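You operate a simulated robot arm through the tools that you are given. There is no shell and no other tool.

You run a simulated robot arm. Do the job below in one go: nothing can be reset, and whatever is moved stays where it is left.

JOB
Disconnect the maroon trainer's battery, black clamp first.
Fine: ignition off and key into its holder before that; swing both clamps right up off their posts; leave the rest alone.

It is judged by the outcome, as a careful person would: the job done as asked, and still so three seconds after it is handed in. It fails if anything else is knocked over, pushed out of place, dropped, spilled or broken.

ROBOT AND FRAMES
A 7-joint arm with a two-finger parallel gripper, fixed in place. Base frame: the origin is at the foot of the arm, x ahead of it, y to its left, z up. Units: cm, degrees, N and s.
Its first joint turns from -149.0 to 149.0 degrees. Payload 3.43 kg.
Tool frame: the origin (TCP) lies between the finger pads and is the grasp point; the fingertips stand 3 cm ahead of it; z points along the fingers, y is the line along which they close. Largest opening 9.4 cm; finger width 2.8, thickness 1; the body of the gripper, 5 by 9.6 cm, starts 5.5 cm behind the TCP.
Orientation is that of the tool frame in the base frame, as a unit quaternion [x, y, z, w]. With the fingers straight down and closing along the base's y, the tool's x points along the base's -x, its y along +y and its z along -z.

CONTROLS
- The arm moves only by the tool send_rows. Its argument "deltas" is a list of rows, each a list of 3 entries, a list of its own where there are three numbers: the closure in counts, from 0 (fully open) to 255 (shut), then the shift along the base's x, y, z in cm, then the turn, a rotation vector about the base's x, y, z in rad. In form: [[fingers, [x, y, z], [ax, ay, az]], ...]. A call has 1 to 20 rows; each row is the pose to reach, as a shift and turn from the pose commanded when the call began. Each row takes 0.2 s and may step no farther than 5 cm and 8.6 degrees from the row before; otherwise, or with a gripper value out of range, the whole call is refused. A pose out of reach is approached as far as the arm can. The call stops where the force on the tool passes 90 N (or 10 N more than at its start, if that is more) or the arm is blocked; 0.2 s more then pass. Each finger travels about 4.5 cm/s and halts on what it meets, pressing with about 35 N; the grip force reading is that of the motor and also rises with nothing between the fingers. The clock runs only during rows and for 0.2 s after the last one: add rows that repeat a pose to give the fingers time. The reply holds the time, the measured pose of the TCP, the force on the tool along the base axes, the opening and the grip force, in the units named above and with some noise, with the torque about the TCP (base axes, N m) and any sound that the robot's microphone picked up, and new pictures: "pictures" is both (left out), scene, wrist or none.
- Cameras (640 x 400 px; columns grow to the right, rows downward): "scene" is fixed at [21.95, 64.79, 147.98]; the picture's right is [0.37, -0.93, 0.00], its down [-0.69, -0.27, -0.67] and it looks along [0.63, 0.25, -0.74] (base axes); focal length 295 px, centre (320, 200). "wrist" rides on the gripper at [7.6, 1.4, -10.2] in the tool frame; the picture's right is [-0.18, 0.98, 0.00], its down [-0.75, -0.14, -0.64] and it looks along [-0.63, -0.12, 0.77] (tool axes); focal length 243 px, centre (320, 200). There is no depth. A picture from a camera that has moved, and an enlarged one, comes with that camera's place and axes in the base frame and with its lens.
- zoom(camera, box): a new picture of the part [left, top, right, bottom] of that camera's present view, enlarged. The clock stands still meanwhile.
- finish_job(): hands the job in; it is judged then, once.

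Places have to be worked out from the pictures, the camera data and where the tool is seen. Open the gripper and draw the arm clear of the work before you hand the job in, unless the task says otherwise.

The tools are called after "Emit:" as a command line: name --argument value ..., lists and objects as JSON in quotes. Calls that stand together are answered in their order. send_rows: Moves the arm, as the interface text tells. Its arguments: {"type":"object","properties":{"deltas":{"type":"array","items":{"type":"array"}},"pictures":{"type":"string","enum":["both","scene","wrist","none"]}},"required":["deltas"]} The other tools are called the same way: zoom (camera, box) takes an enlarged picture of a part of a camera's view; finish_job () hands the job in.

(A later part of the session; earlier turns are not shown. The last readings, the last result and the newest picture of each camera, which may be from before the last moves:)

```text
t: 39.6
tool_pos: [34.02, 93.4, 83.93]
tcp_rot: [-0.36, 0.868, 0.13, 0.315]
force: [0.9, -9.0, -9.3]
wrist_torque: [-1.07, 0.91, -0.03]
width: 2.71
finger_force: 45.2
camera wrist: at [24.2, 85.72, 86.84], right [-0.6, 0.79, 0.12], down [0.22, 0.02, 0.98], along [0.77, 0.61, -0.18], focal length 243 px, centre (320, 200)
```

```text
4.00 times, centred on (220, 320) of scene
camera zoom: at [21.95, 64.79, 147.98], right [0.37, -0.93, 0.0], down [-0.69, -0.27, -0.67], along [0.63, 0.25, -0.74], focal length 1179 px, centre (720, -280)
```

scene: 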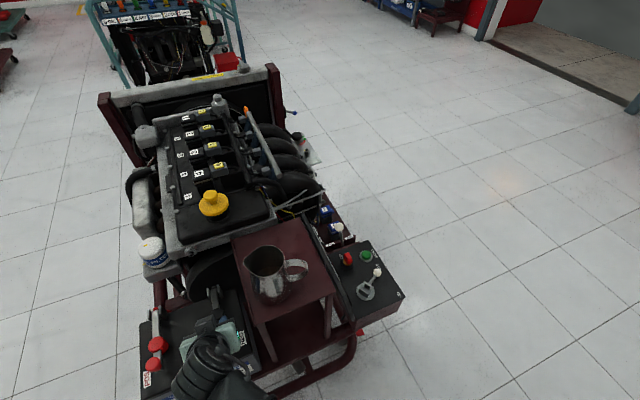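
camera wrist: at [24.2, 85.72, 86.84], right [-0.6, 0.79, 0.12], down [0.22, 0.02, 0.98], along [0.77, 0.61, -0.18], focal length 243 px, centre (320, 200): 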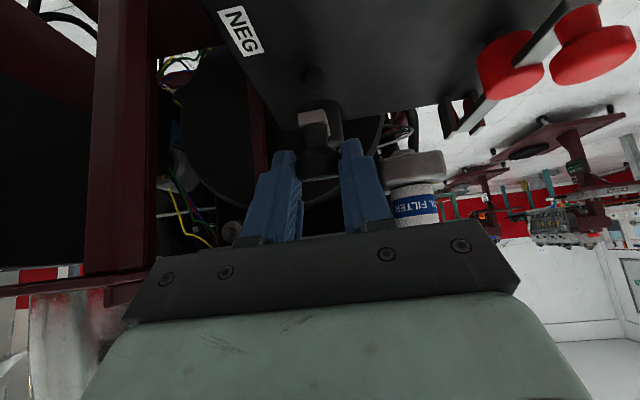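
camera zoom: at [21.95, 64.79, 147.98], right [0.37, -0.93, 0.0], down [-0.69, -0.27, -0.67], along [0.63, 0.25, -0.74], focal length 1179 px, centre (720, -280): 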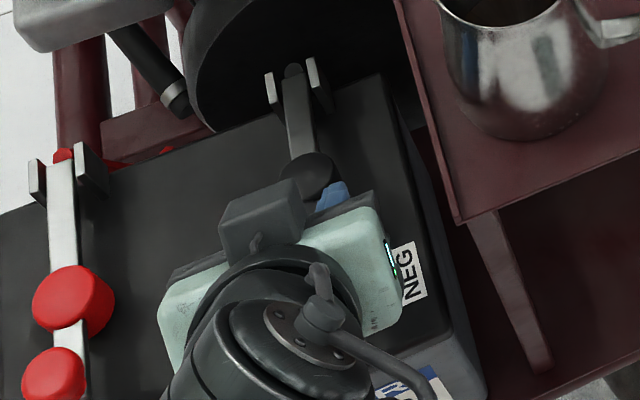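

The clamp is coming off the post cleanly, with the bare post visible below it and small forces. I continue the arc to about 50°.

Emit:
send_rows --deltas '[[255, [0.41, 0.41, 1.02], [0, 0, 0]], [255, [0.88, 0.88, 1.99], [0, 0, 0]], [255, [1.4, 1.4, 2.89], [0, 0, 0]], [255, [1.98, 1.98, 3.73], [0, 0, 0]], [255, [2.62, 2.62, 4.49], [0, 0, 0]], [255, [3.29, 3.29, 5.17], [0, 0, 0]], [255, [4.0, 4.0, 5.77], [0, 0, 0]], [255, [4.0, 4.0, 5.77], [0, 0, 0]]]' --pictures "both"

Emit:
zoom --camera "wrist" --box '[220, 60, 440, 220]'

Emit:
zoom --camera "scene" --box '[170, 230, 290, 370]'

```text
t: 41.4
tool_pos: [38.11, 97.49, 90.01]
tcp_rot: [-0.36, 0.867, 0.132, 0.317]
force: [-4.3, -4.4, 4.9]
wrist_torque: [-0.37, 0.38, -0.06]
width: 2.65
finger_force: 44.8
camera wrist: at [28.28, 89.78, 92.74], right [-0.6, 0.79, 0.12], down [0.21, 0.02, 0.98], along [0.77, 0.61, -0.18], focal length 243 px, centre (320, 200)
```

scene: 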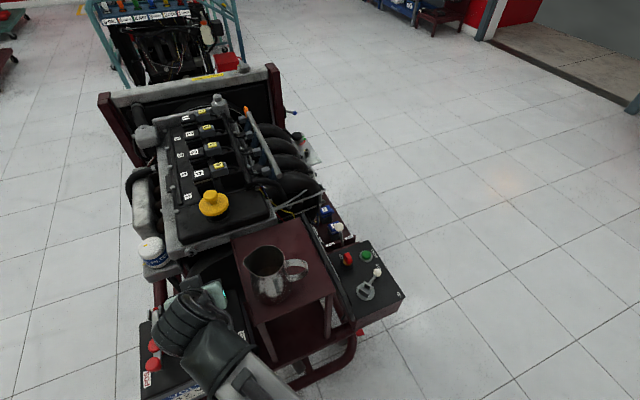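
wrist: 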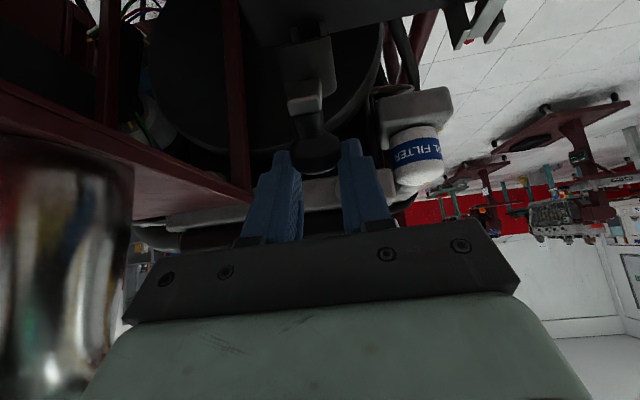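

```text
2.50 times, centred on (330, 140) of wrist
camera zoom: at [28.28, 89.78, 92.74], right [-0.6, 0.79, 0.12], down [0.21, 0.02, 0.98], along [0.77, 0.61, -0.18], focal length 606 px, centre (295, 350)
```

zoom: 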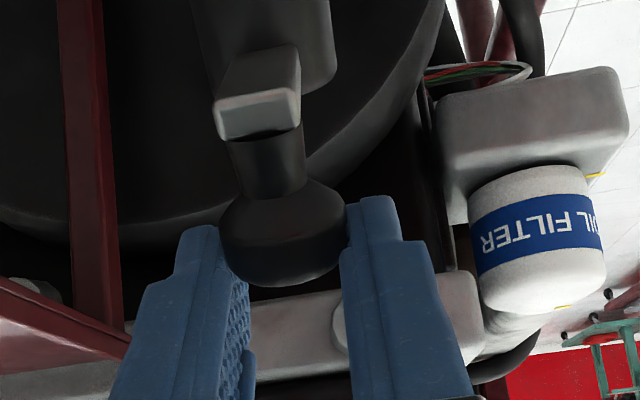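

```text
2.86 times, centred on (230, 300) of scene
camera zoom: at [21.95, 64.79, 147.98], right [0.37, -0.93, 0.0], down [-0.69, -0.27, -0.67], along [0.63, 0.25, -0.74], focal length 842 px, centre (577, -86)
```

zoom: 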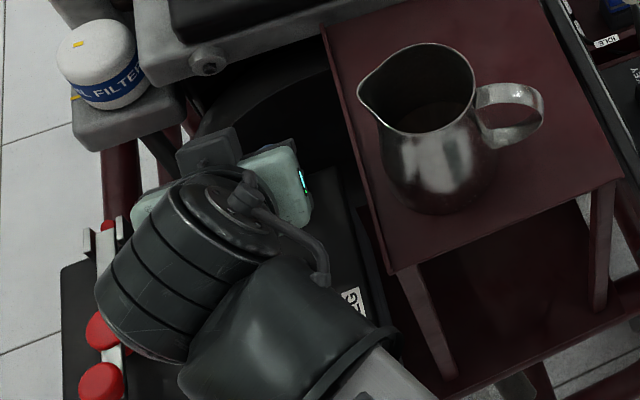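

The forces stay low at about 50°. Before going further I check how close the engine's rear face is to the final clamp position.

Emit:
zoom --camera "wrist" --box '[120, 100, 440, 260]'

Emit:
zoom --camera "scene" --box '[140, 200, 300, 320]'

```text
2.00 times, centred on (280, 180) of wrist
camera zoom: at [28.28, 89.78, 92.74], right [-0.6, 0.79, 0.12], down [0.21, 0.02, 0.98], along [0.77, 0.61, -0.18], focal length 485 px, centre (400, 240)
```

zoom: 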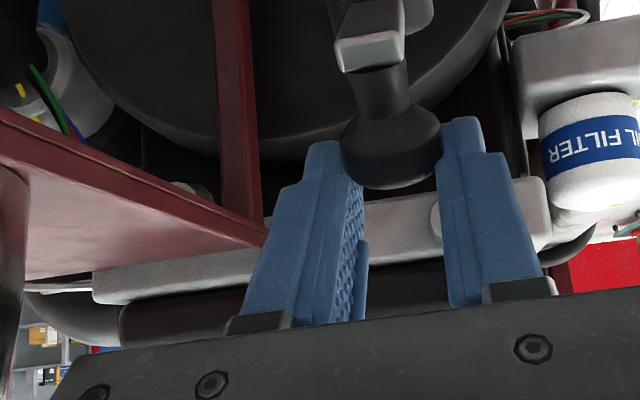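

```text
3.33 times, centred on (220, 260) of scene
camera zoom: at [21.95, 64.79, 147.98], right [0.37, -0.93, 0.0], down [-0.69, -0.27, -0.67], along [0.63, 0.25, -0.74], focal length 982 px, centre (653, 0)
```

zoom: 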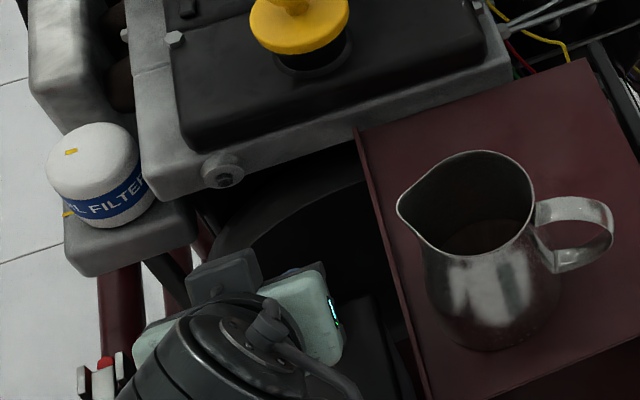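

The engine's rear face is about 7–11 cm beyond the hinge, so a 90° swing leaves the knob roughly 3 cm of room. I continue the arc to about 75° while tilting the gripper to 55° to keep it back from the engine.

Emit:
send_rows --deltas '[[255, [0.71, 0.71, 0.43], [0.037, -0.037, 0]], [255, [1.44, 1.44, 0.77], [0.074, -0.074, 0]], [255, [2.19, 2.19, 1.02], [0.111, -0.111, 0]], [255, [2.96, 2.96, 1.16], [0.148, -0.148, 0]], [255, [3.74, 3.74, 1.2], [0.185, -0.185, 0]], [255, [3.74, 3.74, 1.2], [0.185, -0.185, 0]]]' --pictures "both"

Emit:
zoom --camera "wrist" --box '[220, 40, 440, 220]'

Emit:
zoom --camera "scene" --box '[140, 200, 300, 340]'

```text
t: 42.8
tool_pos: [41.85, 101.14, 90.93]
tcp_rot: [-0.341, 0.819, 0.177, 0.427]
force: [0.4, 0.2, -0.2]
wrist_torque: [-0.04, 0.03, -0.03]
width: 0.02
finger_force: 32.9
camera wrist: at [31.81, 93.19, 90.48], right [-0.62, 0.77, 0.15], down [0.03, -0.17, 0.99], along [0.78, 0.62, 0.08], focal length 243 px, centre (320, 200)
```

scene: 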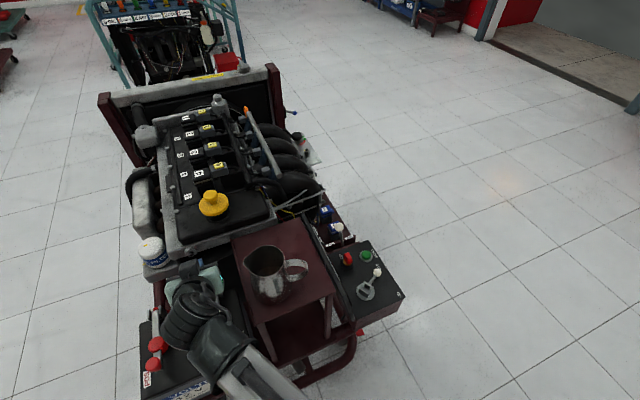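
wrist: 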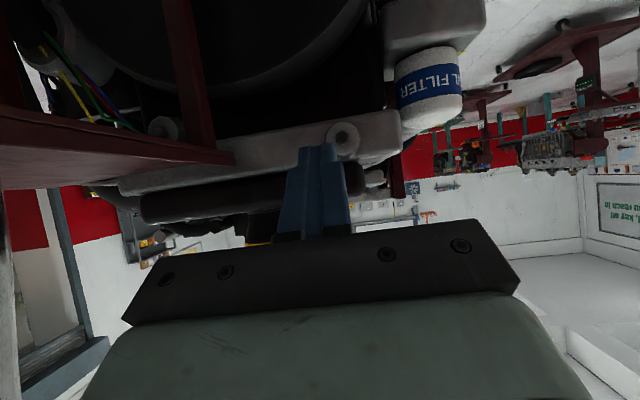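

```text
2.22 times, centred on (330, 130) of wrist
camera zoom: at [31.81, 93.19, 90.48], right [-0.62, 0.77, 0.15], down [0.03, -0.17, 0.99], along [0.78, 0.62, 0.08], focal length 539 px, centre (298, 356)
```

zoom: 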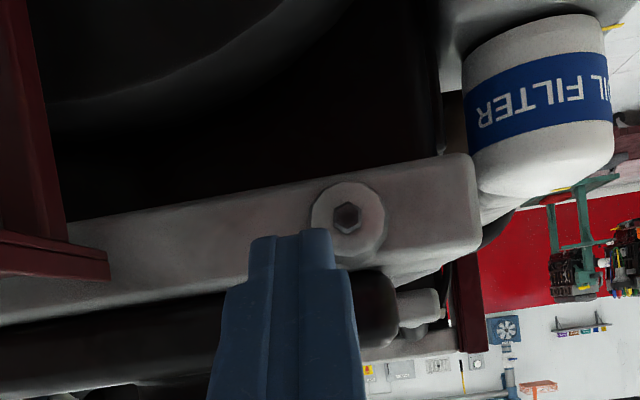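

```text
2.86 times, centred on (220, 270) of scene
camera zoom: at [21.95, 64.79, 147.98], right [0.37, -0.93, 0.0], down [-0.69, -0.27, -0.67], along [0.63, 0.25, -0.74], focal length 842 px, centre (606, 0)
```

zoom: 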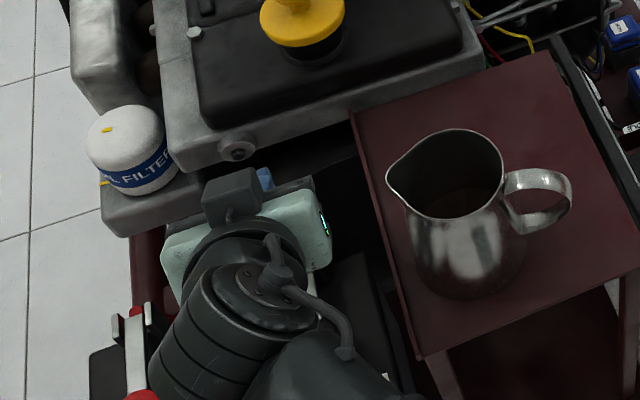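

The fingers closed to zero, so the knob slipped out somewhere past 50°. There is no contact force now. I lift straight up, then back off and tilt down to see where the black clamp has ended up.

Emit:
send_rows --deltas '[[255, [0, 0, 2], [0, 0, 0]], [255, [-0.5, -0.5, 4.5], [0, 0, 0]], [255, [-2, -2, 6.5], [-0.074, 0.074, 0]], [255, [-4.2, -4.2, 8], [-0.148, 0.148, 0]], [255, [-6.8, -6.8, 8.5], [-0.222, 0.222, 0]], [255, [-9.4, -9.4, 8.5], [-0.296, 0.296, 0]], [255, [-12, -12, 8.5], [-0.37, 0.37, 0]], [255, [-12, -12, 8.5], [-0.37, 0.37, 0]]]' --pictures "both"

Emit:
zoom --camera "wrist" --box '[200, 20, 500, 220]'

Emit:
zoom --camera "scene" --box '[130, 240, 270, 370]'

```text
t: 44.6
tool_pos: [29.71, 89.15, 99.56]
tcp_rot: [-0.373, 0.902, 0.082, 0.2]
force: [0.4, 0.2, -0.1]
wrist_torque: [0.01, 0.02, 0.0]
width: 0.01
finger_force: 32.3
camera wrist: at [20.73, 82.28, 105.62], right [-0.58, 0.81, 0.08], down [0.39, 0.19, 0.9], along [0.72, 0.55, -0.43], focal length 243 px, centre (320, 200)
```

scene: 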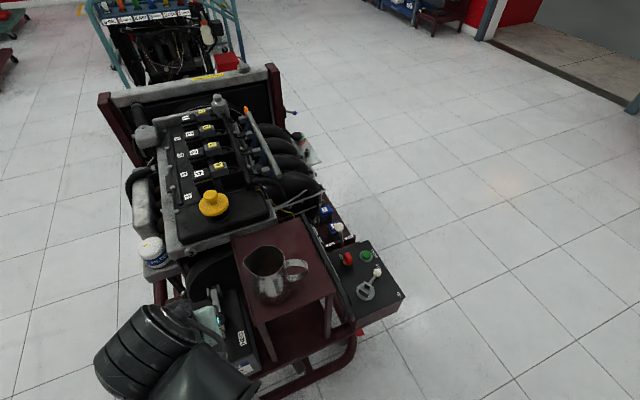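
wrist: 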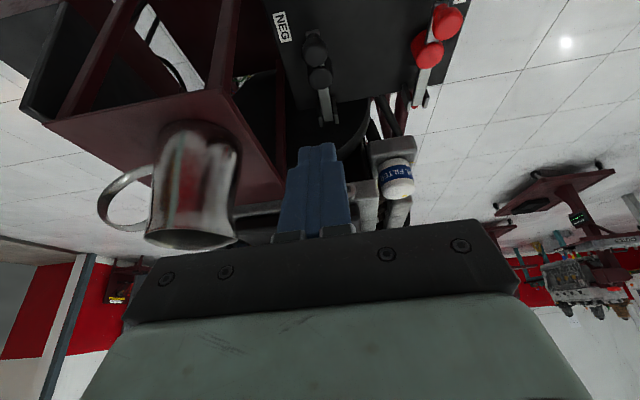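

```text
2.00 times, centred on (350, 120) of wrist
camera zoom: at [20.73, 82.28, 105.62], right [-0.58, 0.81, 0.08], down [0.39, 0.19, 0.9], along [0.72, 0.55, -0.43], focal length 485 px, centre (260, 360)
```

zoom: 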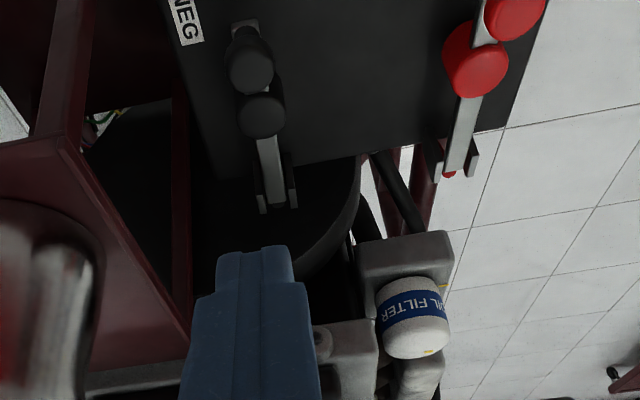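

```text
3.08 times, centred on (200, 305) of scene
camera zoom: at [21.95, 64.79, 147.98], right [0.37, -0.93, 0.0], down [-0.69, -0.27, -0.67], along [0.63, 0.25, -0.74], focal length 907 px, centre (689, -123)
```

zoom: 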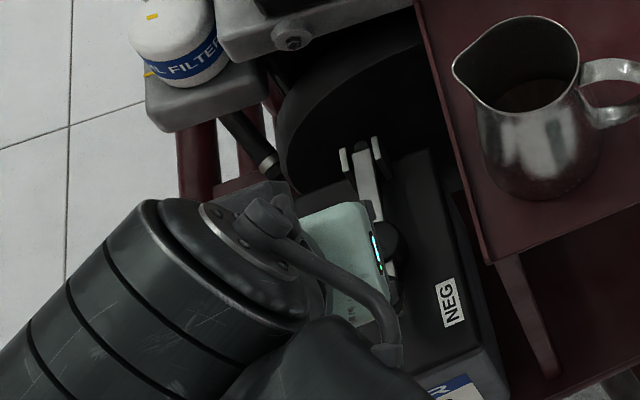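

The black clamp has dropped back flat on its post, so it doesn't hold part-way, and a friction grip on the knob isn't enough. The better hold is to come in nearly level, with the fingers straddling the stem and bar just under the knob head so the head can't slip. I back off in front of the battery and tilt to 75°.

Emit:
send_rows --deltas '[[146, [-0.62, -0.59, -1.4], [0.0771, -0.0771, 0]], [146, [-1.25, -1.18, -2.8], [0.1542, -0.1542, 0]], [146, [-1.87, -1.76, -4.2], [0.2313, -0.2313, 0]], [146, [-2.5, -2.35, -5.7], [0.3084, -0.3084, 0]], [146, [-3.1, -2.94, -7.1], [0.3855, -0.3855, 0]], [146, [-3.75, -3.5, -8.5], [0.4626, -0.4626, 0]], [146, [-4.4, -4.1, -10], [0.5397, -0.5397, 0]], [146, [-5, -4.7, -11.4], [0.617, -0.617, 0]], [146, [-5, -4.7, -11.4], [0.617, -0.617, 0]]]' --pictures "both"

Emit:
zoom --camera "wrist" --box '[200, 40, 500, 240]'

Emit:
zoom --camera "scene" --box '[130, 260, 270, 390]'

```text
t: 46.6
tool_pos: [24.85, 84.56, 87.8]
tcp_rot: [-0.304, 0.732, 0.233, 0.563]
force: [-0.2, -0.1, -0.1]
wrist_torque: [0.01, 0.02, 0.02]
width: 4.01
finger_force: 0.0
camera wrist: at [15.42, 77.22, 83.02], right [-0.66, 0.73, 0.18], down [-0.2, -0.4, 0.89], along [0.72, 0.56, 0.41], focal length 243 px, centre (320, 200)
```

scene: 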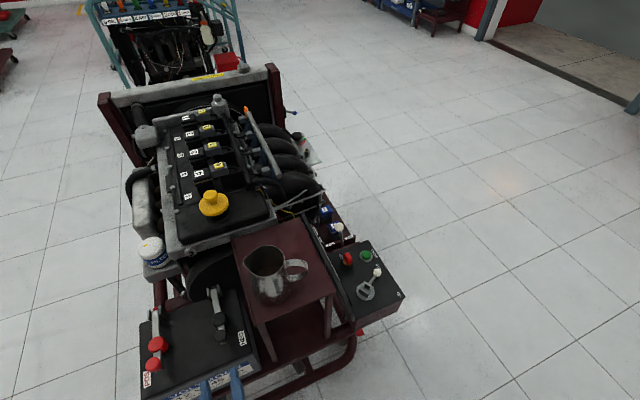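
wrist: 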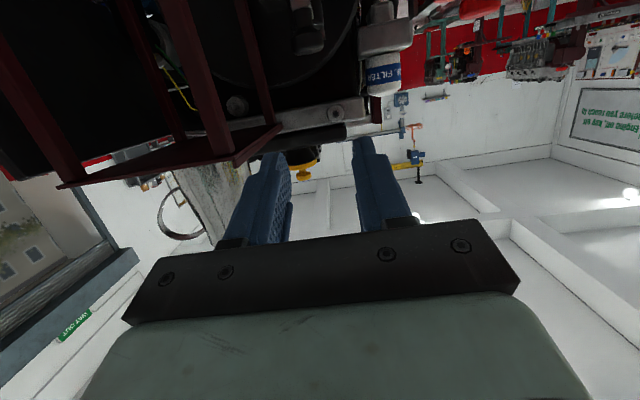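

```text
2.00 times, centred on (350, 140) of wrist
camera zoom: at [15.42, 77.22, 83.02], right [-0.66, 0.73, 0.18], down [-0.2, -0.4, 0.89], along [0.72, 0.56, 0.41], focal length 485 px, centre (260, 320)
```

zoom: 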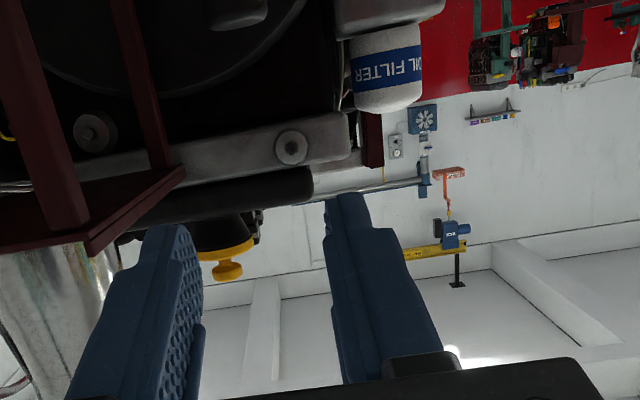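

```text
3.08 times, centred on (200, 325) of scene
camera zoom: at [21.95, 64.79, 147.98], right [0.37, -0.93, 0.0], down [-0.69, -0.27, -0.67], along [0.63, 0.25, -0.74], focal length 907 px, centre (689, -185)
```

zoom: 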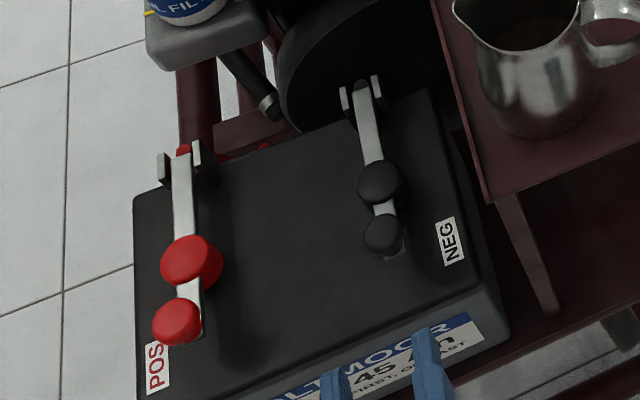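

The scene camera now sees both clamps and the fingertips clearly, and the black clamp is back in its original seat. I lower to the pre-approach pose in front of the black stem, just under the knob head.

Emit:
send_rows --deltas '[[146, [0.9, 0.9, -2.8], [0, 0, 0]], [146, [1.8, 1.8, -5.6], [0, 0, 0]], [146, [3.38, 3.36, -8.4], [0, 0, 0]], [146, [3.38, 3.36, -8.59], [0, 0, 0]], [146, [3.38, 3.36, -8.59], [0, 0, 0]]]' --pictures "both"

Emit:
zoom --camera "scene" --box '[180, 280, 260, 380]'

Emit:
zoom --camera "wrist" --box '[200, 0, 500, 220]'

```text
t: 47.8
tool_pos: [28.01, 87.89, 79.56]
tcp_rot: [-0.305, 0.732, 0.233, 0.563]
force: [0.2, 0.6, -0.6]
wrist_torque: [-0.02, -0.02, 0.01]
width: 4.02
finger_force: 0.0
camera wrist: at [18.73, 80.55, 74.67], right [-0.66, 0.73, 0.18], down [-0.2, -0.4, 0.89], along [0.72, 0.56, 0.41], focal length 243 px, centre (320, 200)
```

scene: 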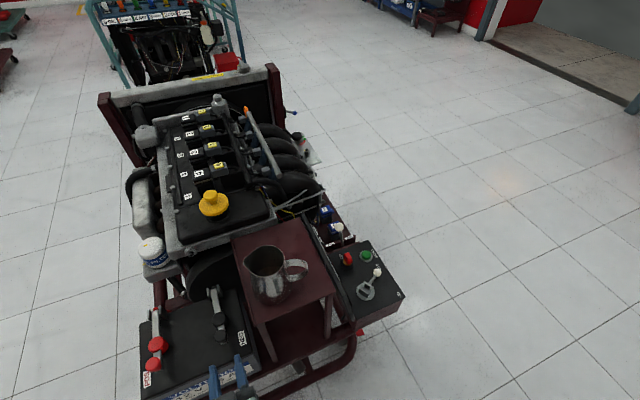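
wrist: 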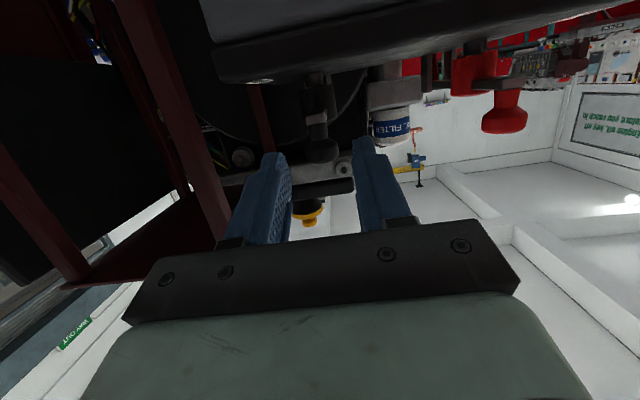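

```text
4.00 times, centred on (220, 330) of scene
camera zoom: at [21.95, 64.79, 147.98], right [0.37, -0.93, 0.0], down [-0.69, -0.27, -0.67], along [0.63, 0.25, -0.74], focal length 1179 px, centre (720, -320)
```

zoom: 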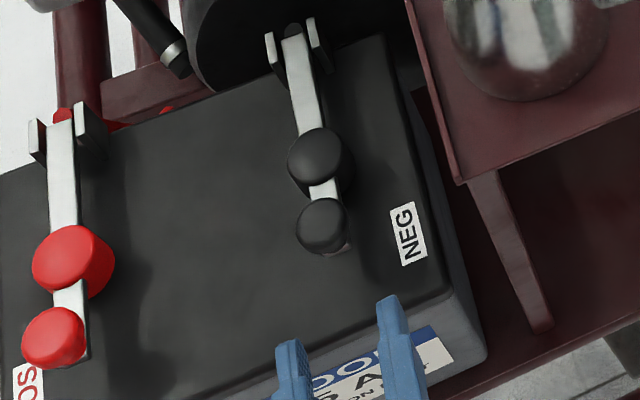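

```text
1.82 times, centred on (350, 110) of wrist
camera zoom: at [18.73, 80.55, 74.67], right [-0.66, 0.73, 0.18], down [-0.2, -0.4, 0.89], along [0.72, 0.56, 0.41], focal length 441 px, centre (266, 364)
```

zoom: 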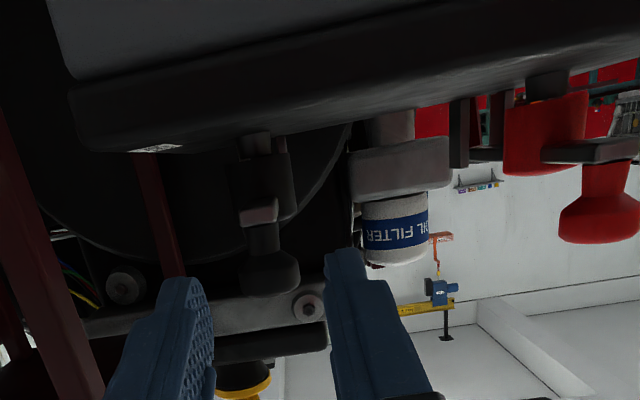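

The side-on view gives the stem at z = 76.8–78.2, the head at 78.2–80.3 and the bar at 75.9–76.8. I drop slightly so the fingers fit under the head, then slide forward along the tool axis to straddle the stem and bar.

Emit:
send_rows --deltas '[[146, [0, 0, -0.76], [0, 0, 0]], [146, [0.9, 0.9, -1.1], [0, 0, 0]], [146, [1.8, 1.8, -1.44], [0, 0, 0]], [146, [2.7, 2.7, -1.78], [0, 0, 0]], [146, [3.6, 3.6, -2.12], [0, 0, 0]], [146, [4.3, 4.28, -2.39], [0, 0, 0]], [146, [4.78, 4.74, -2.57], [0, 0, 0]], [146, [4.78, 4.74, -2.57], [0, 0, 0]]]' --pictures "both"

Emit:
zoom --camera "scene" --box '[190, 285, 250, 365]'

Emit:
zoom --camera "wrist" --box '[220, 80, 420, 220]'

```text
t: 49.6
tool_pos: [33.01, 92.48, 76.8]
tcp_rot: [-0.305, 0.733, 0.234, 0.561]
force: [-0.1, -0.2, -0.3]
wrist_torque: [0.02, 0.0, 0.02]
width: 4.03
finger_force: 0.1
camera wrist: at [23.51, 85.27, 71.91], right [-0.66, 0.73, 0.18], down [-0.2, -0.4, 0.89], along [0.72, 0.56, 0.41], focal length 243 px, centre (320, 200)
```

scene: 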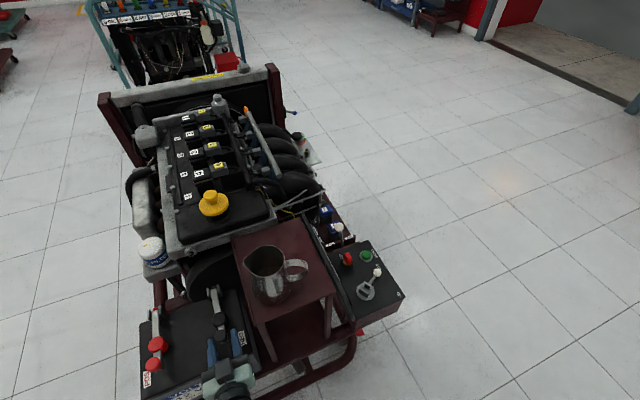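
wrist: 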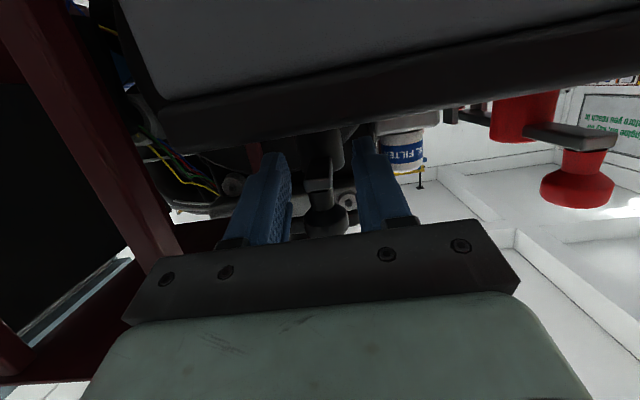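

```text
5.00 times, centred on (220, 325) of scene
camera zoom: at [21.95, 64.79, 147.98], right [0.37, -0.93, 0.0], down [-0.69, -0.27, -0.67], along [0.63, 0.25, -0.74], focal length 1474 px, centre (820, -425)
```

zoom: 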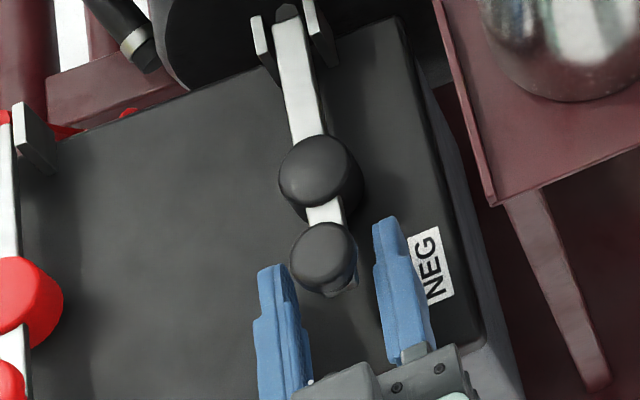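

```text
2.86 times, centred on (320, 150) of wrist
camera zoom: at [23.51, 85.27, 71.91], right [-0.66, 0.73, 0.18], down [-0.2, -0.4, 0.89], along [0.72, 0.56, 0.41], focal length 693 px, centre (320, 343)
```

zoom: 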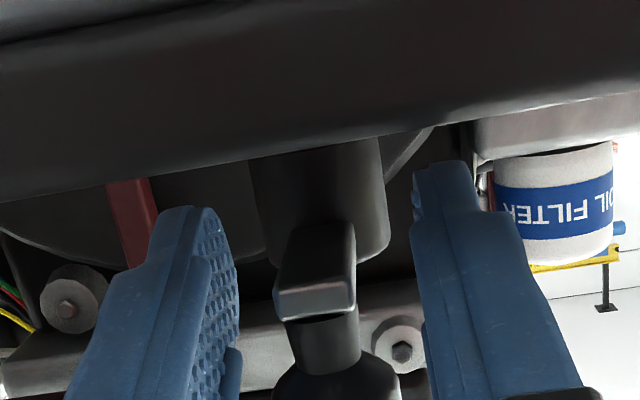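

The fingers straddle the bar end and stem under the knob head, clear of the battery top. I close on it.

Emit:
send_rows --deltas '[[200, [0, 0, 0], [0, 0, 0]], [255, [0, 0, 0], [0, 0, 0]], [255, [0, 0, 0], [0, 0, 0]], [255, [0, 0, 0], [0, 0, 0]], [255, [0, 0, 0], [0, 0, 0]]]' --pictures "wrist"

Emit:
zoom --camera "scene" --box '[190, 285, 250, 365]'

Emit:
zoom --camera "wrist" --box '[220, 80, 420, 220]'

```text
t: 50.8
tool_pos: [33.02, 92.41, 76.66]
tcp_rot: [-0.303, 0.733, 0.232, 0.563]
force: [11.5, -14.1, -2.4]
wrist_torque: [-0.02, 0.11, 0.1]
width: 1.58
finger_force: 45.4
camera wrist: at [23.61, 85.17, 71.93], right [-0.66, 0.73, 0.18], down [-0.2, -0.4, 0.89], along [0.72, 0.55, 0.41], focal length 243 px, centre (320, 200)
```

wrist: 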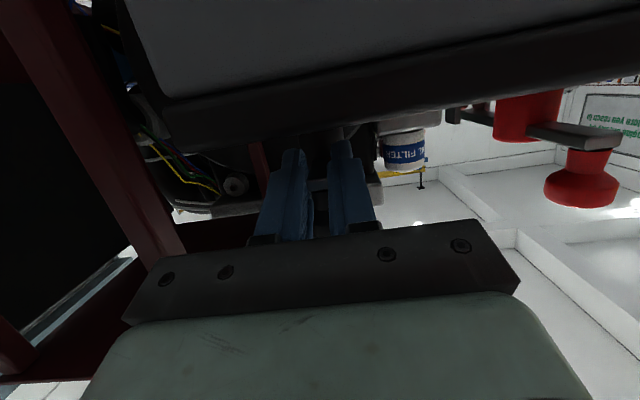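

```text
5.00 times, centred on (220, 325) of scene
camera zoom: at [21.95, 64.79, 147.98], right [0.37, -0.93, 0.0], down [-0.69, -0.27, -0.67], along [0.63, 0.25, -0.74], focal length 1474 px, centre (820, -425)
```

zoom: 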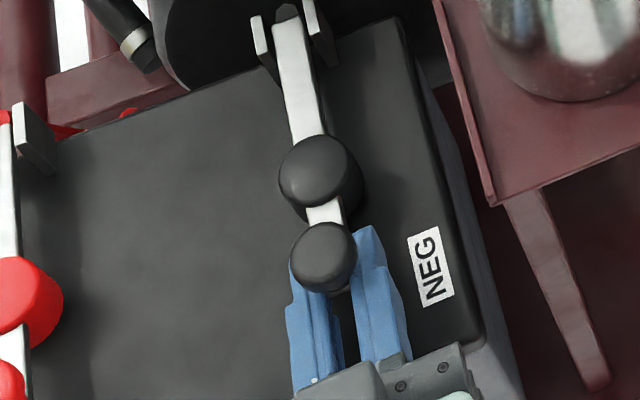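

```text
2.86 times, centred on (320, 150) of wrist
camera zoom: at [23.61, 85.17, 71.93], right [-0.66, 0.73, 0.18], down [-0.2, -0.4, 0.89], along [0.72, 0.55, 0.41], focal length 693 px, centre (320, 343)
```

zoom: 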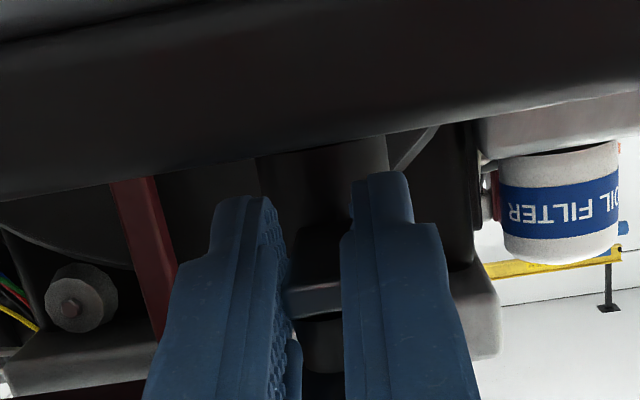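

Locked on at 1.58 cm, with the knob head sitting above the fingers. I shift 2 mm toward -v to relieve the side load, then swing up to 30° about the hinge while rolling the tool partly with the bar.

Emit:
send_rows --deltas '[[255, [0.14, -0.14, 0], [0, 0, 0]], [255, [0.18, -0.1, 1.19], [-0.0206, 0.0206, 0]], [255, [0.3, 0.02, 2.37], [-0.0411, 0.0411, 0]], [255, [0.48, 0.2, 3.53], [-0.0617, 0.0617, 0]], [255, [0.74, 0.46, 4.67], [-0.0823, 0.0823, 0]], [255, [1.06, 0.78, 5.77], [-0.1029, 0.1029, 0]], [255, [1.45, 1.17, 6.83], [-0.1234, 0.1234, 0]], [255, [1.45, 1.17, 6.83], [-0.1234, 0.1234, 0]]]' --pictures "both"

Emit:
zoom --camera "scene" --box '[180, 265, 260, 365]'

Emit:
zoom --camera "wrist" --box '[220, 80, 420, 220]'

```text
t: 52.6
tool_pos: [34.31, 93.66, 83.57]
tcp_rot: [-0.324, 0.778, 0.206, 0.497]
force: [-5.8, -2.6, -7.3]
wrist_torque: [-0.83, 0.87, -0.25]
width: 1.53
finger_force: 45.0
camera wrist: at [24.49, 85.99, 81.0], right [-0.64, 0.75, 0.17], down [-0.09, -0.29, 0.95], along [0.76, 0.6, 0.25], focal length 243 px, centre (320, 200)
```

scene: 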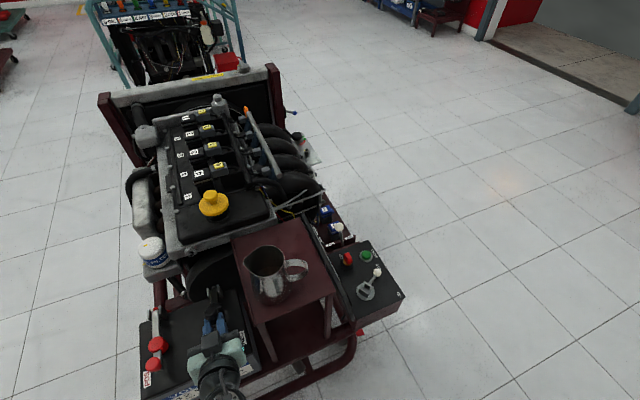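
wrist: 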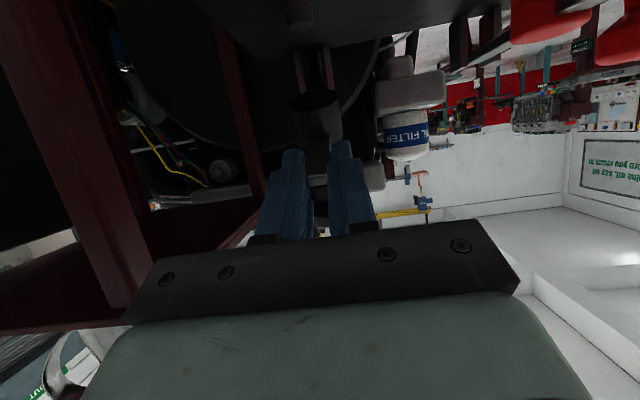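

```text
4.00 times, centred on (220, 315) of scene
camera zoom: at [21.95, 64.79, 147.98], right [0.37, -0.93, 0.0], down [-0.69, -0.27, -0.67], along [0.63, 0.25, -0.74], focal length 1179 px, centre (720, -260)
```

zoom: 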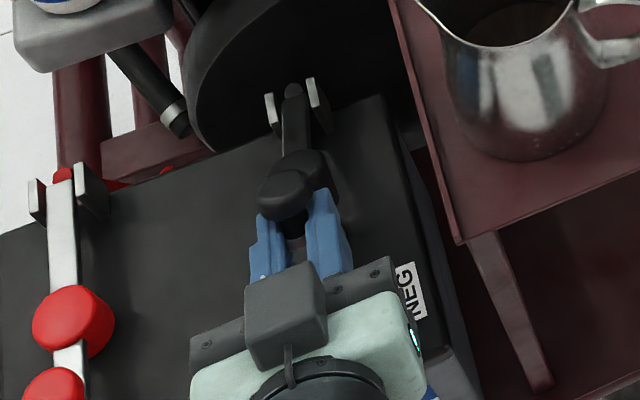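

```text
2.86 times, centred on (320, 150) of wrist
camera zoom: at [24.49, 85.99, 81.0], right [-0.64, 0.75, 0.17], down [-0.09, -0.29, 0.95], along [0.76, 0.6, 0.25], focal length 693 px, centre (320, 343)
```

zoom: 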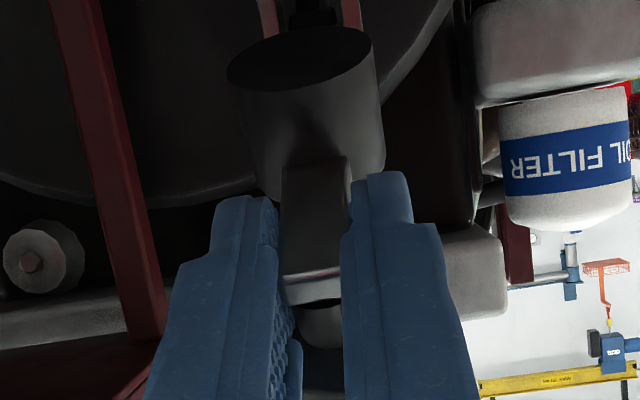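

The bar is held firmly and rising, with low forces and the knob head resting on the fingers. I continue the arc to 60°.

Emit:
send_rows --deltas '[[255, [0.45, 0.45, 1.01], [-0.0206, 0.0206, 0]], [255, [0.96, 0.96, 1.96], [-0.0411, 0.0411, 0]], [255, [1.52, 1.52, 2.84], [-0.0617, 0.0617, 0]], [255, [2.14, 2.14, 3.65], [-0.0823, 0.0823, 0]], [255, [2.8, 2.8, 4.39], [-0.1029, 0.1029, 0]], [255, [3.5, 3.5, 5.04], [-0.1234, 0.1234, 0]], [255, [3.5, 3.5, 5.04], [-0.1234, 0.1234, 0]]]' --pictures "both"

Emit:
zoom --camera "scene" --box '[170, 245, 270, 355]'

Emit:
zoom --camera "wrist" --box '[220, 80, 420, 220]'

```text
t: 54.2
tool_pos: [38.0, 97.21, 88.71]
tcp_rot: [-0.34, 0.819, 0.176, 0.427]
force: [-11.6, 1.6, -4.3]
wrist_torque: [-0.71, 0.97, -0.07]
width: 1.57
finger_force: 45.0
camera wrist: at [27.85, 89.36, 88.34], right [-0.62, 0.77, 0.15], down [0.03, -0.17, 0.99], along [0.78, 0.62, 0.08], focal length 243 px, centre (320, 200)
```

scene: 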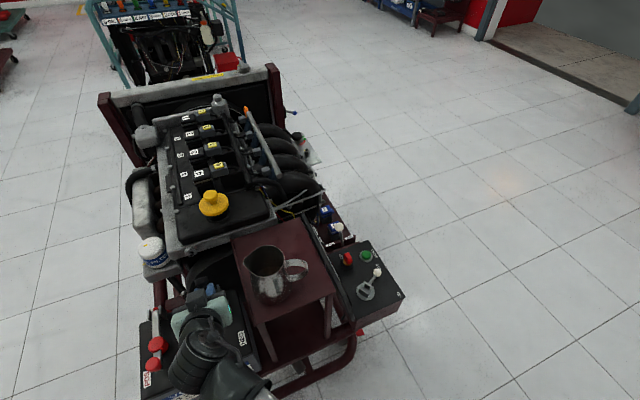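
wrist: 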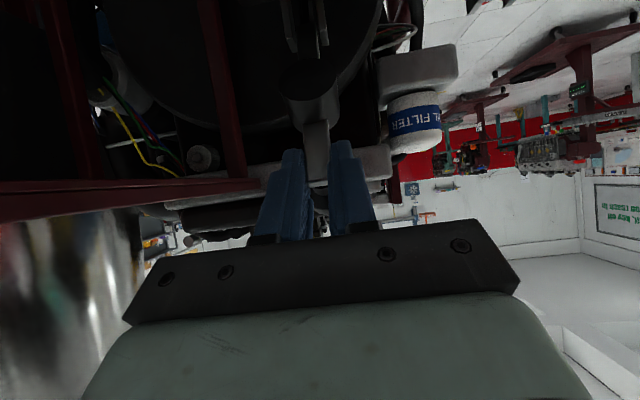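

```text
3.64 times, centred on (220, 300) of scene
camera zoom: at [21.95, 64.79, 147.98], right [0.37, -0.93, 0.0], down [-0.69, -0.27, -0.67], along [0.63, 0.25, -0.74], focal length 1072 px, centre (684, -164)
```

zoom: 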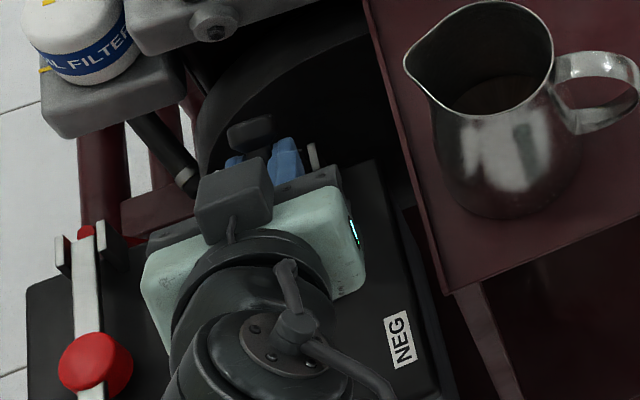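

```text
2.86 times, centred on (320, 150) of wrist
camera zoom: at [27.85, 89.36, 88.34], right [-0.62, 0.77, 0.15], down [0.03, -0.17, 0.99], along [0.78, 0.62, 0.08], focal length 693 px, centre (320, 343)
```

zoom: 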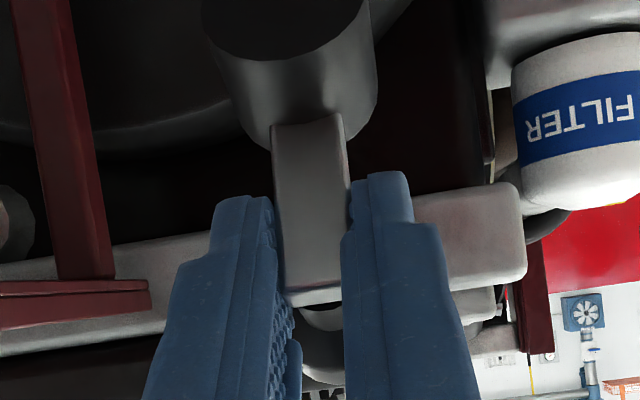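

Held well at 60° with modest forces. I continue to 80° and then check the gap to the engine.

Emit:
send_rows --deltas '[[255, [0.74, 0.74, 0.56], [-0.0206, 0.0206, 0]], [255, [1.51, 1.51, 1.04], [-0.0411, 0.0411, 0]], [255, [2.3, 2.3, 1.42], [-0.0617, 0.0617, 0]], [255, [3.12, 3.12, 1.7], [-0.0823, 0.0823, 0]], [255, [3.12, 3.12, 1.7], [-0.0823, 0.0823, 0]]]' --pictures "both"

Emit:
zoom --camera "scene" --box '[160, 225, 270, 345]'

Emit:
zoom --camera "wrist" --box '[220, 60, 420, 220]'

```text
t: 55.1
tool_pos: [39.22, 98.69, 89.33]
tcp_rot: [-0.349, 0.844, 0.156, 0.378]
force: [-13.8, -6.7, 1.5]
wrist_torque: [-0.24, 0.17, 0.24]
width: 1.58
finger_force: 45.0
stopped in row 4: the force on the tool passed its limit at 127 N (the readings are from after the stop); the commanded pose is now the measured one
camera wrist: at [29.28, 90.85, 90.62], right [-0.61, 0.78, 0.14], down [0.12, -0.09, 0.99], along [0.79, 0.62, -0.04], focal length 243 px, centre (320, 200)
```

scene: 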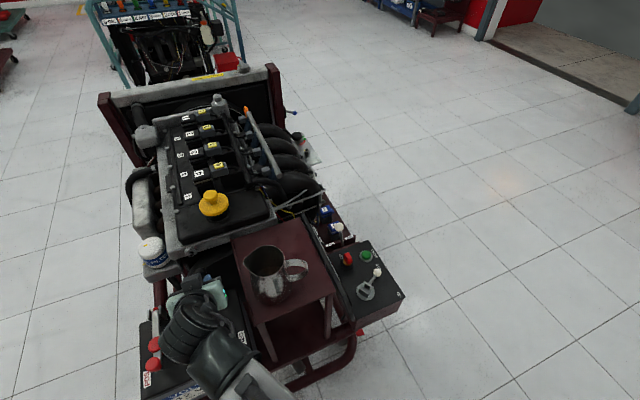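
wrist: 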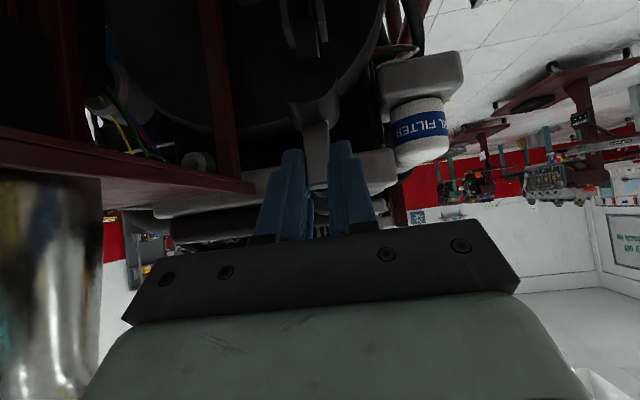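

```text
3.33 times, centred on (215, 285) of scene
camera zoom: at [21.95, 64.79, 147.98], right [0.37, -0.93, 0.0], down [-0.69, -0.27, -0.67], along [0.63, 0.25, -0.74], focal length 982 px, centre (670, -83)
```

zoom: 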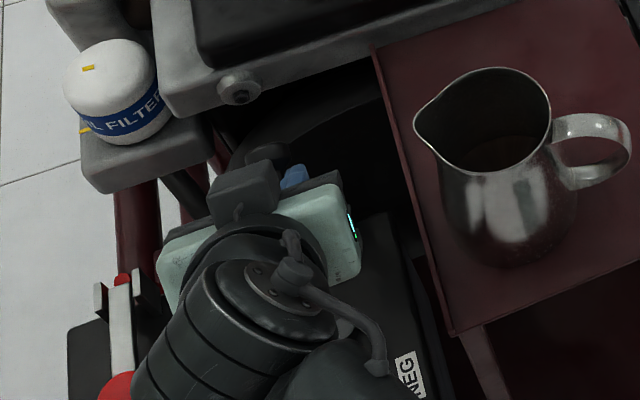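

```text
2.50 times, centred on (320, 140) of wrist
camera zoom: at [29.28, 90.85, 90.62], right [-0.61, 0.78, 0.14], down [0.12, -0.09, 0.99], along [0.79, 0.62, -0.04], focal length 606 px, centre (320, 350)
```

zoom: 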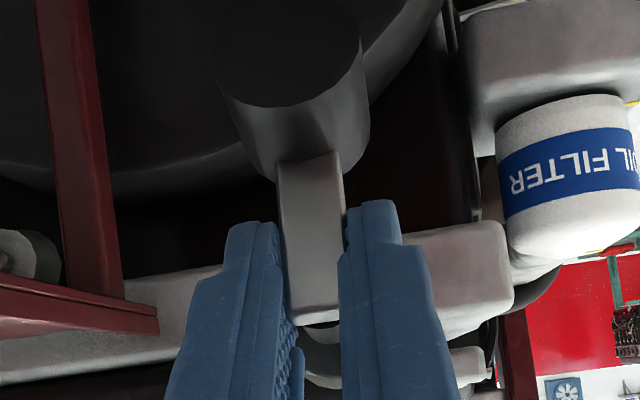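

The call stopped at about 68° with a force spike, so the clamp may be at its hinge stop or my arc is off. I try a small push along the tangent to see how the force responds.

Emit:
send_rows --deltas '[[255, [0.15, 0.15, 0.08], [0, 0, 0]], [255, [0.3, 0.3, 0.16], [0, 0, 0]], [255, [0.3, 0.3, 0.16], [0, 0, 0]]]' --pictures "none"

```text
t: 55.9
tool_pos: [39.47, 98.86, 89.63]
tcp_rot: [-0.347, 0.845, 0.155, 0.375]
force: [-47.8, -33.8, -13.2]
wrist_torque: [-0.7, 0.58, 0.38]
width: 1.58
finger_force: 45.2
```

The resistance is purely tangential and stiff, about 58 N for 1–2 mm, so the hinge stop is at about 70°. To see whether the clamp holds itself there, I relax, open to 2.2 cm so the head still can't drop past the fingers, and back off 1.5 cm along the arc.

Emit:
send_rows --deltas '[[255, [-0.15, -0.15, -0.05], [0, 0, 0]], [195, [-0.2, -0.2, -0.1], [0, 0, 0]], [195, [-0.2, -0.2, -0.1], [0, 0, 0]], [195, [-0.5, -0.5, -0.3], [0, 0, 0]], [195, [-0.9, -0.9, -0.5], [0, 0, 0]], [195, [-1.2, -1.2, -0.7], [0, 0, 0]], [195, [-1.2, -1.2, -0.7], [0, 0, 0]]]' --pictures "both"

Emit:
zoom --camera "wrist" --box '[220, 60, 420, 220]'

Emit:
zoom --camera "scene" --box '[160, 225, 270, 345]'

```text
t: 57.5
tool_pos: [38.56, 97.82, 89.07]
tcp_rot: [-0.348, 0.843, 0.155, 0.379]
force: [0.6, 0.2, 0.2]
wrist_torque: [0.0, -0.02, 0.02]
width: 2.19
finger_force: 0.0
camera wrist: at [28.55, 90.0, 90.05], right [-0.61, 0.78, 0.14], down [0.11, -0.09, 0.99], along [0.79, 0.62, -0.04], focal length 243 px, centre (320, 200)
```

scene: 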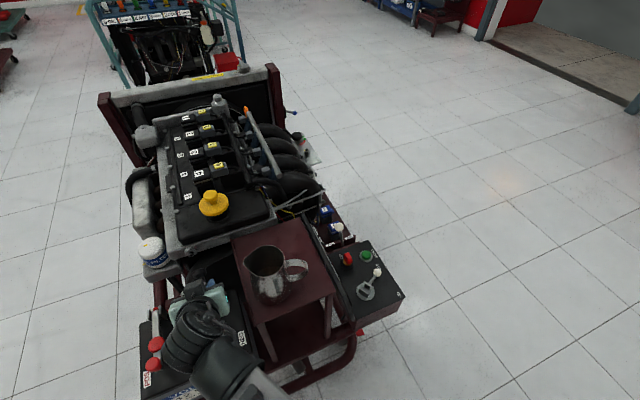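
wrist: 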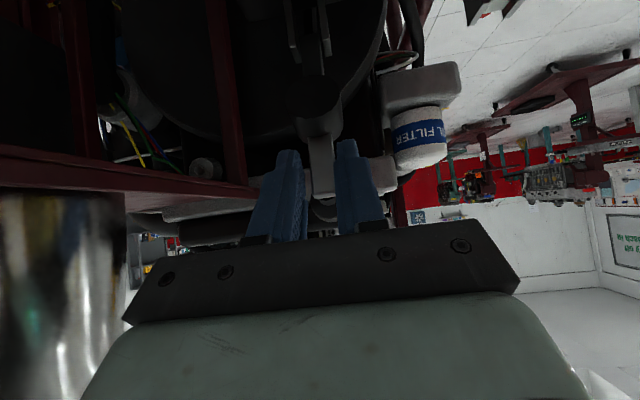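

```text
2.50 times, centred on (320, 140) of wrist
camera zoom: at [28.55, 90.0, 90.05], right [-0.61, 0.78, 0.14], down [0.11, -0.09, 0.99], along [0.79, 0.62, -0.04], focal length 606 px, centre (320, 350)
```

zoom: 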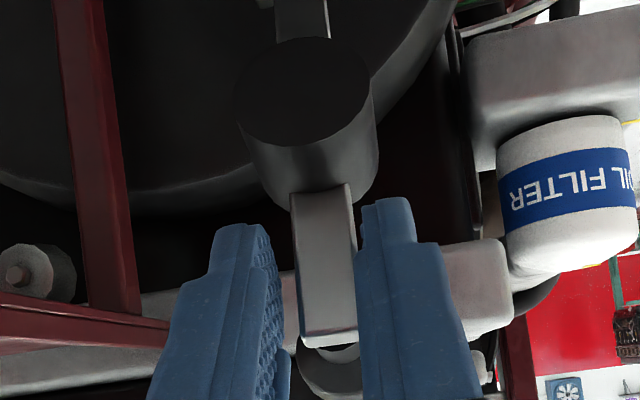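

```text
3.33 times, centred on (215, 285) of scene
camera zoom: at [21.95, 64.79, 147.98], right [0.37, -0.93, 0.0], down [-0.69, -0.27, -0.67], along [0.63, 0.25, -0.74], focal length 982 px, centre (670, -83)
```

zoom: 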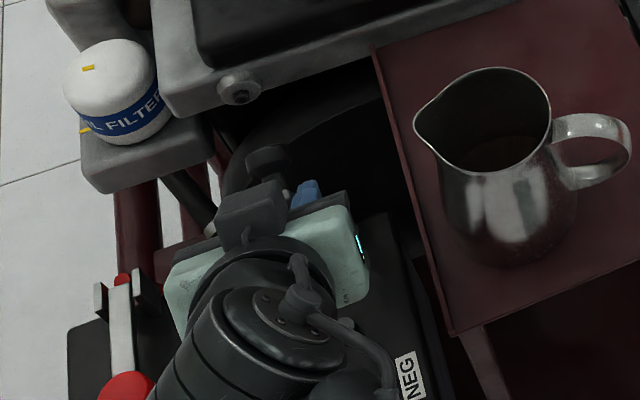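

Force on the tool is zero and the clamp hasn't followed the fingers, so it seems to hold at its stop. I open wider and back away to confirm.

Emit:
send_rows --deltas '[[160, [0, 0, 0], [0, 0, 0]], [133, [0, 0, 0], [0, 0, 0]], [133, [0, 0, 0], [0, 0, 0]], [133, [-1.0, -1.0, 0.3], [0, 0, 0]], [133, [-2.2, -2.2, 0.8], [0, 0, 0]], [133, [-3.8, -3.8, 1.5], [0, 0, 0]], [133, [-5.5, -5.5, 2.5], [0, 0, 0]], [133, [-7.5, -7.5, 4], [0, 0, 0]], [133, [-9.5, -9.5, 5.5], [0, 0, 0]], [133, [-9.5, -9.5, 5.5], [0, 0, 0]]]' --pictures "both"

Emit:
zoom --camera "wrist" --box '[200, 20, 500, 220]'

Emit:
zoom --camera "scene" --box '[140, 235, 260, 365]'

```text
t: 59.7
tool_pos: [29.09, 88.33, 94.72]
tcp_rot: [-0.349, 0.843, 0.156, 0.38]
force: [-0.1, -0.2, -0.3]
wrist_torque: [0.01, 0.02, -0.01]
width: 4.52
finger_force: 0.0
camera wrist: at [19.08, 80.54, 95.76], right [-0.61, 0.78, 0.14], down [0.11, -0.09, 0.99], along [0.79, 0.62, -0.04], focal length 243 px, centre (320, 200)
```

scene: 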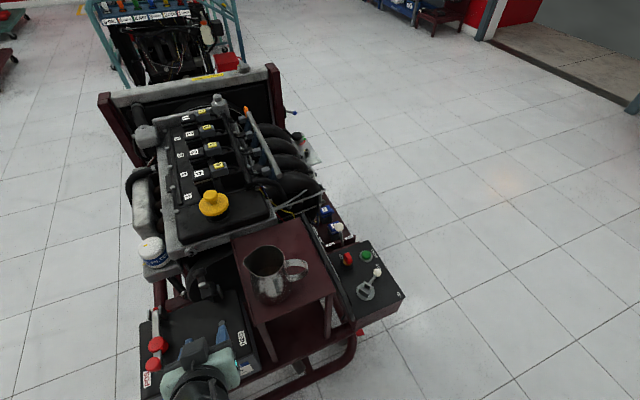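
wrist: 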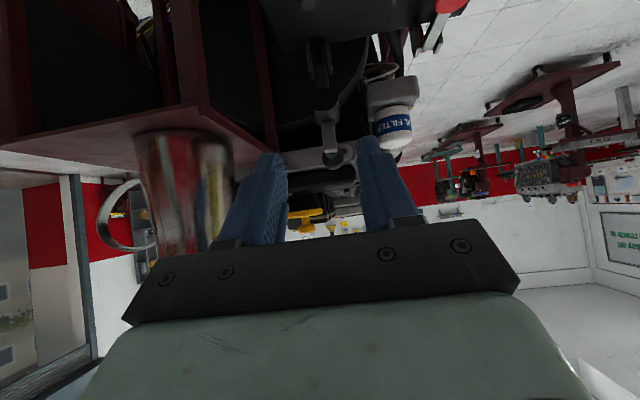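

```text
2.00 times, centred on (350, 120) of wrist
camera zoom: at [19.08, 80.54, 95.76], right [-0.61, 0.78, 0.14], down [0.11, -0.09, 0.99], along [0.79, 0.62, -0.04], focal length 485 px, centre (260, 360)
```

zoom: 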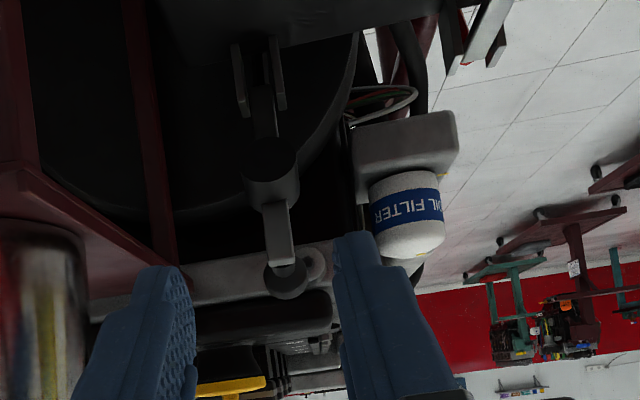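

```text
3.08 times, centred on (200, 300) of scene
camera zoom: at [21.95, 64.79, 147.98], right [0.37, -0.93, 0.0], down [-0.69, -0.27, -0.67], along [0.63, 0.25, -0.74], focal length 907 px, centre (689, -108)
```

zoom: 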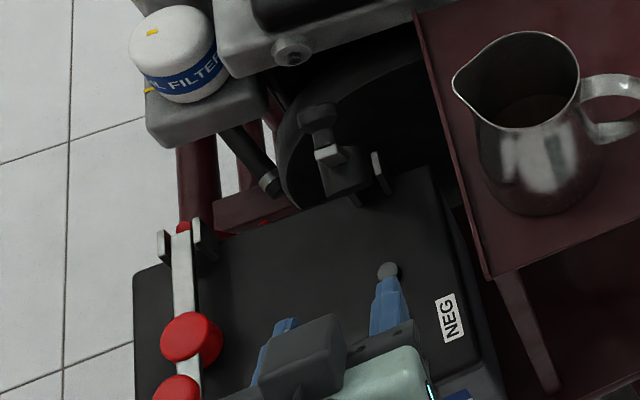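

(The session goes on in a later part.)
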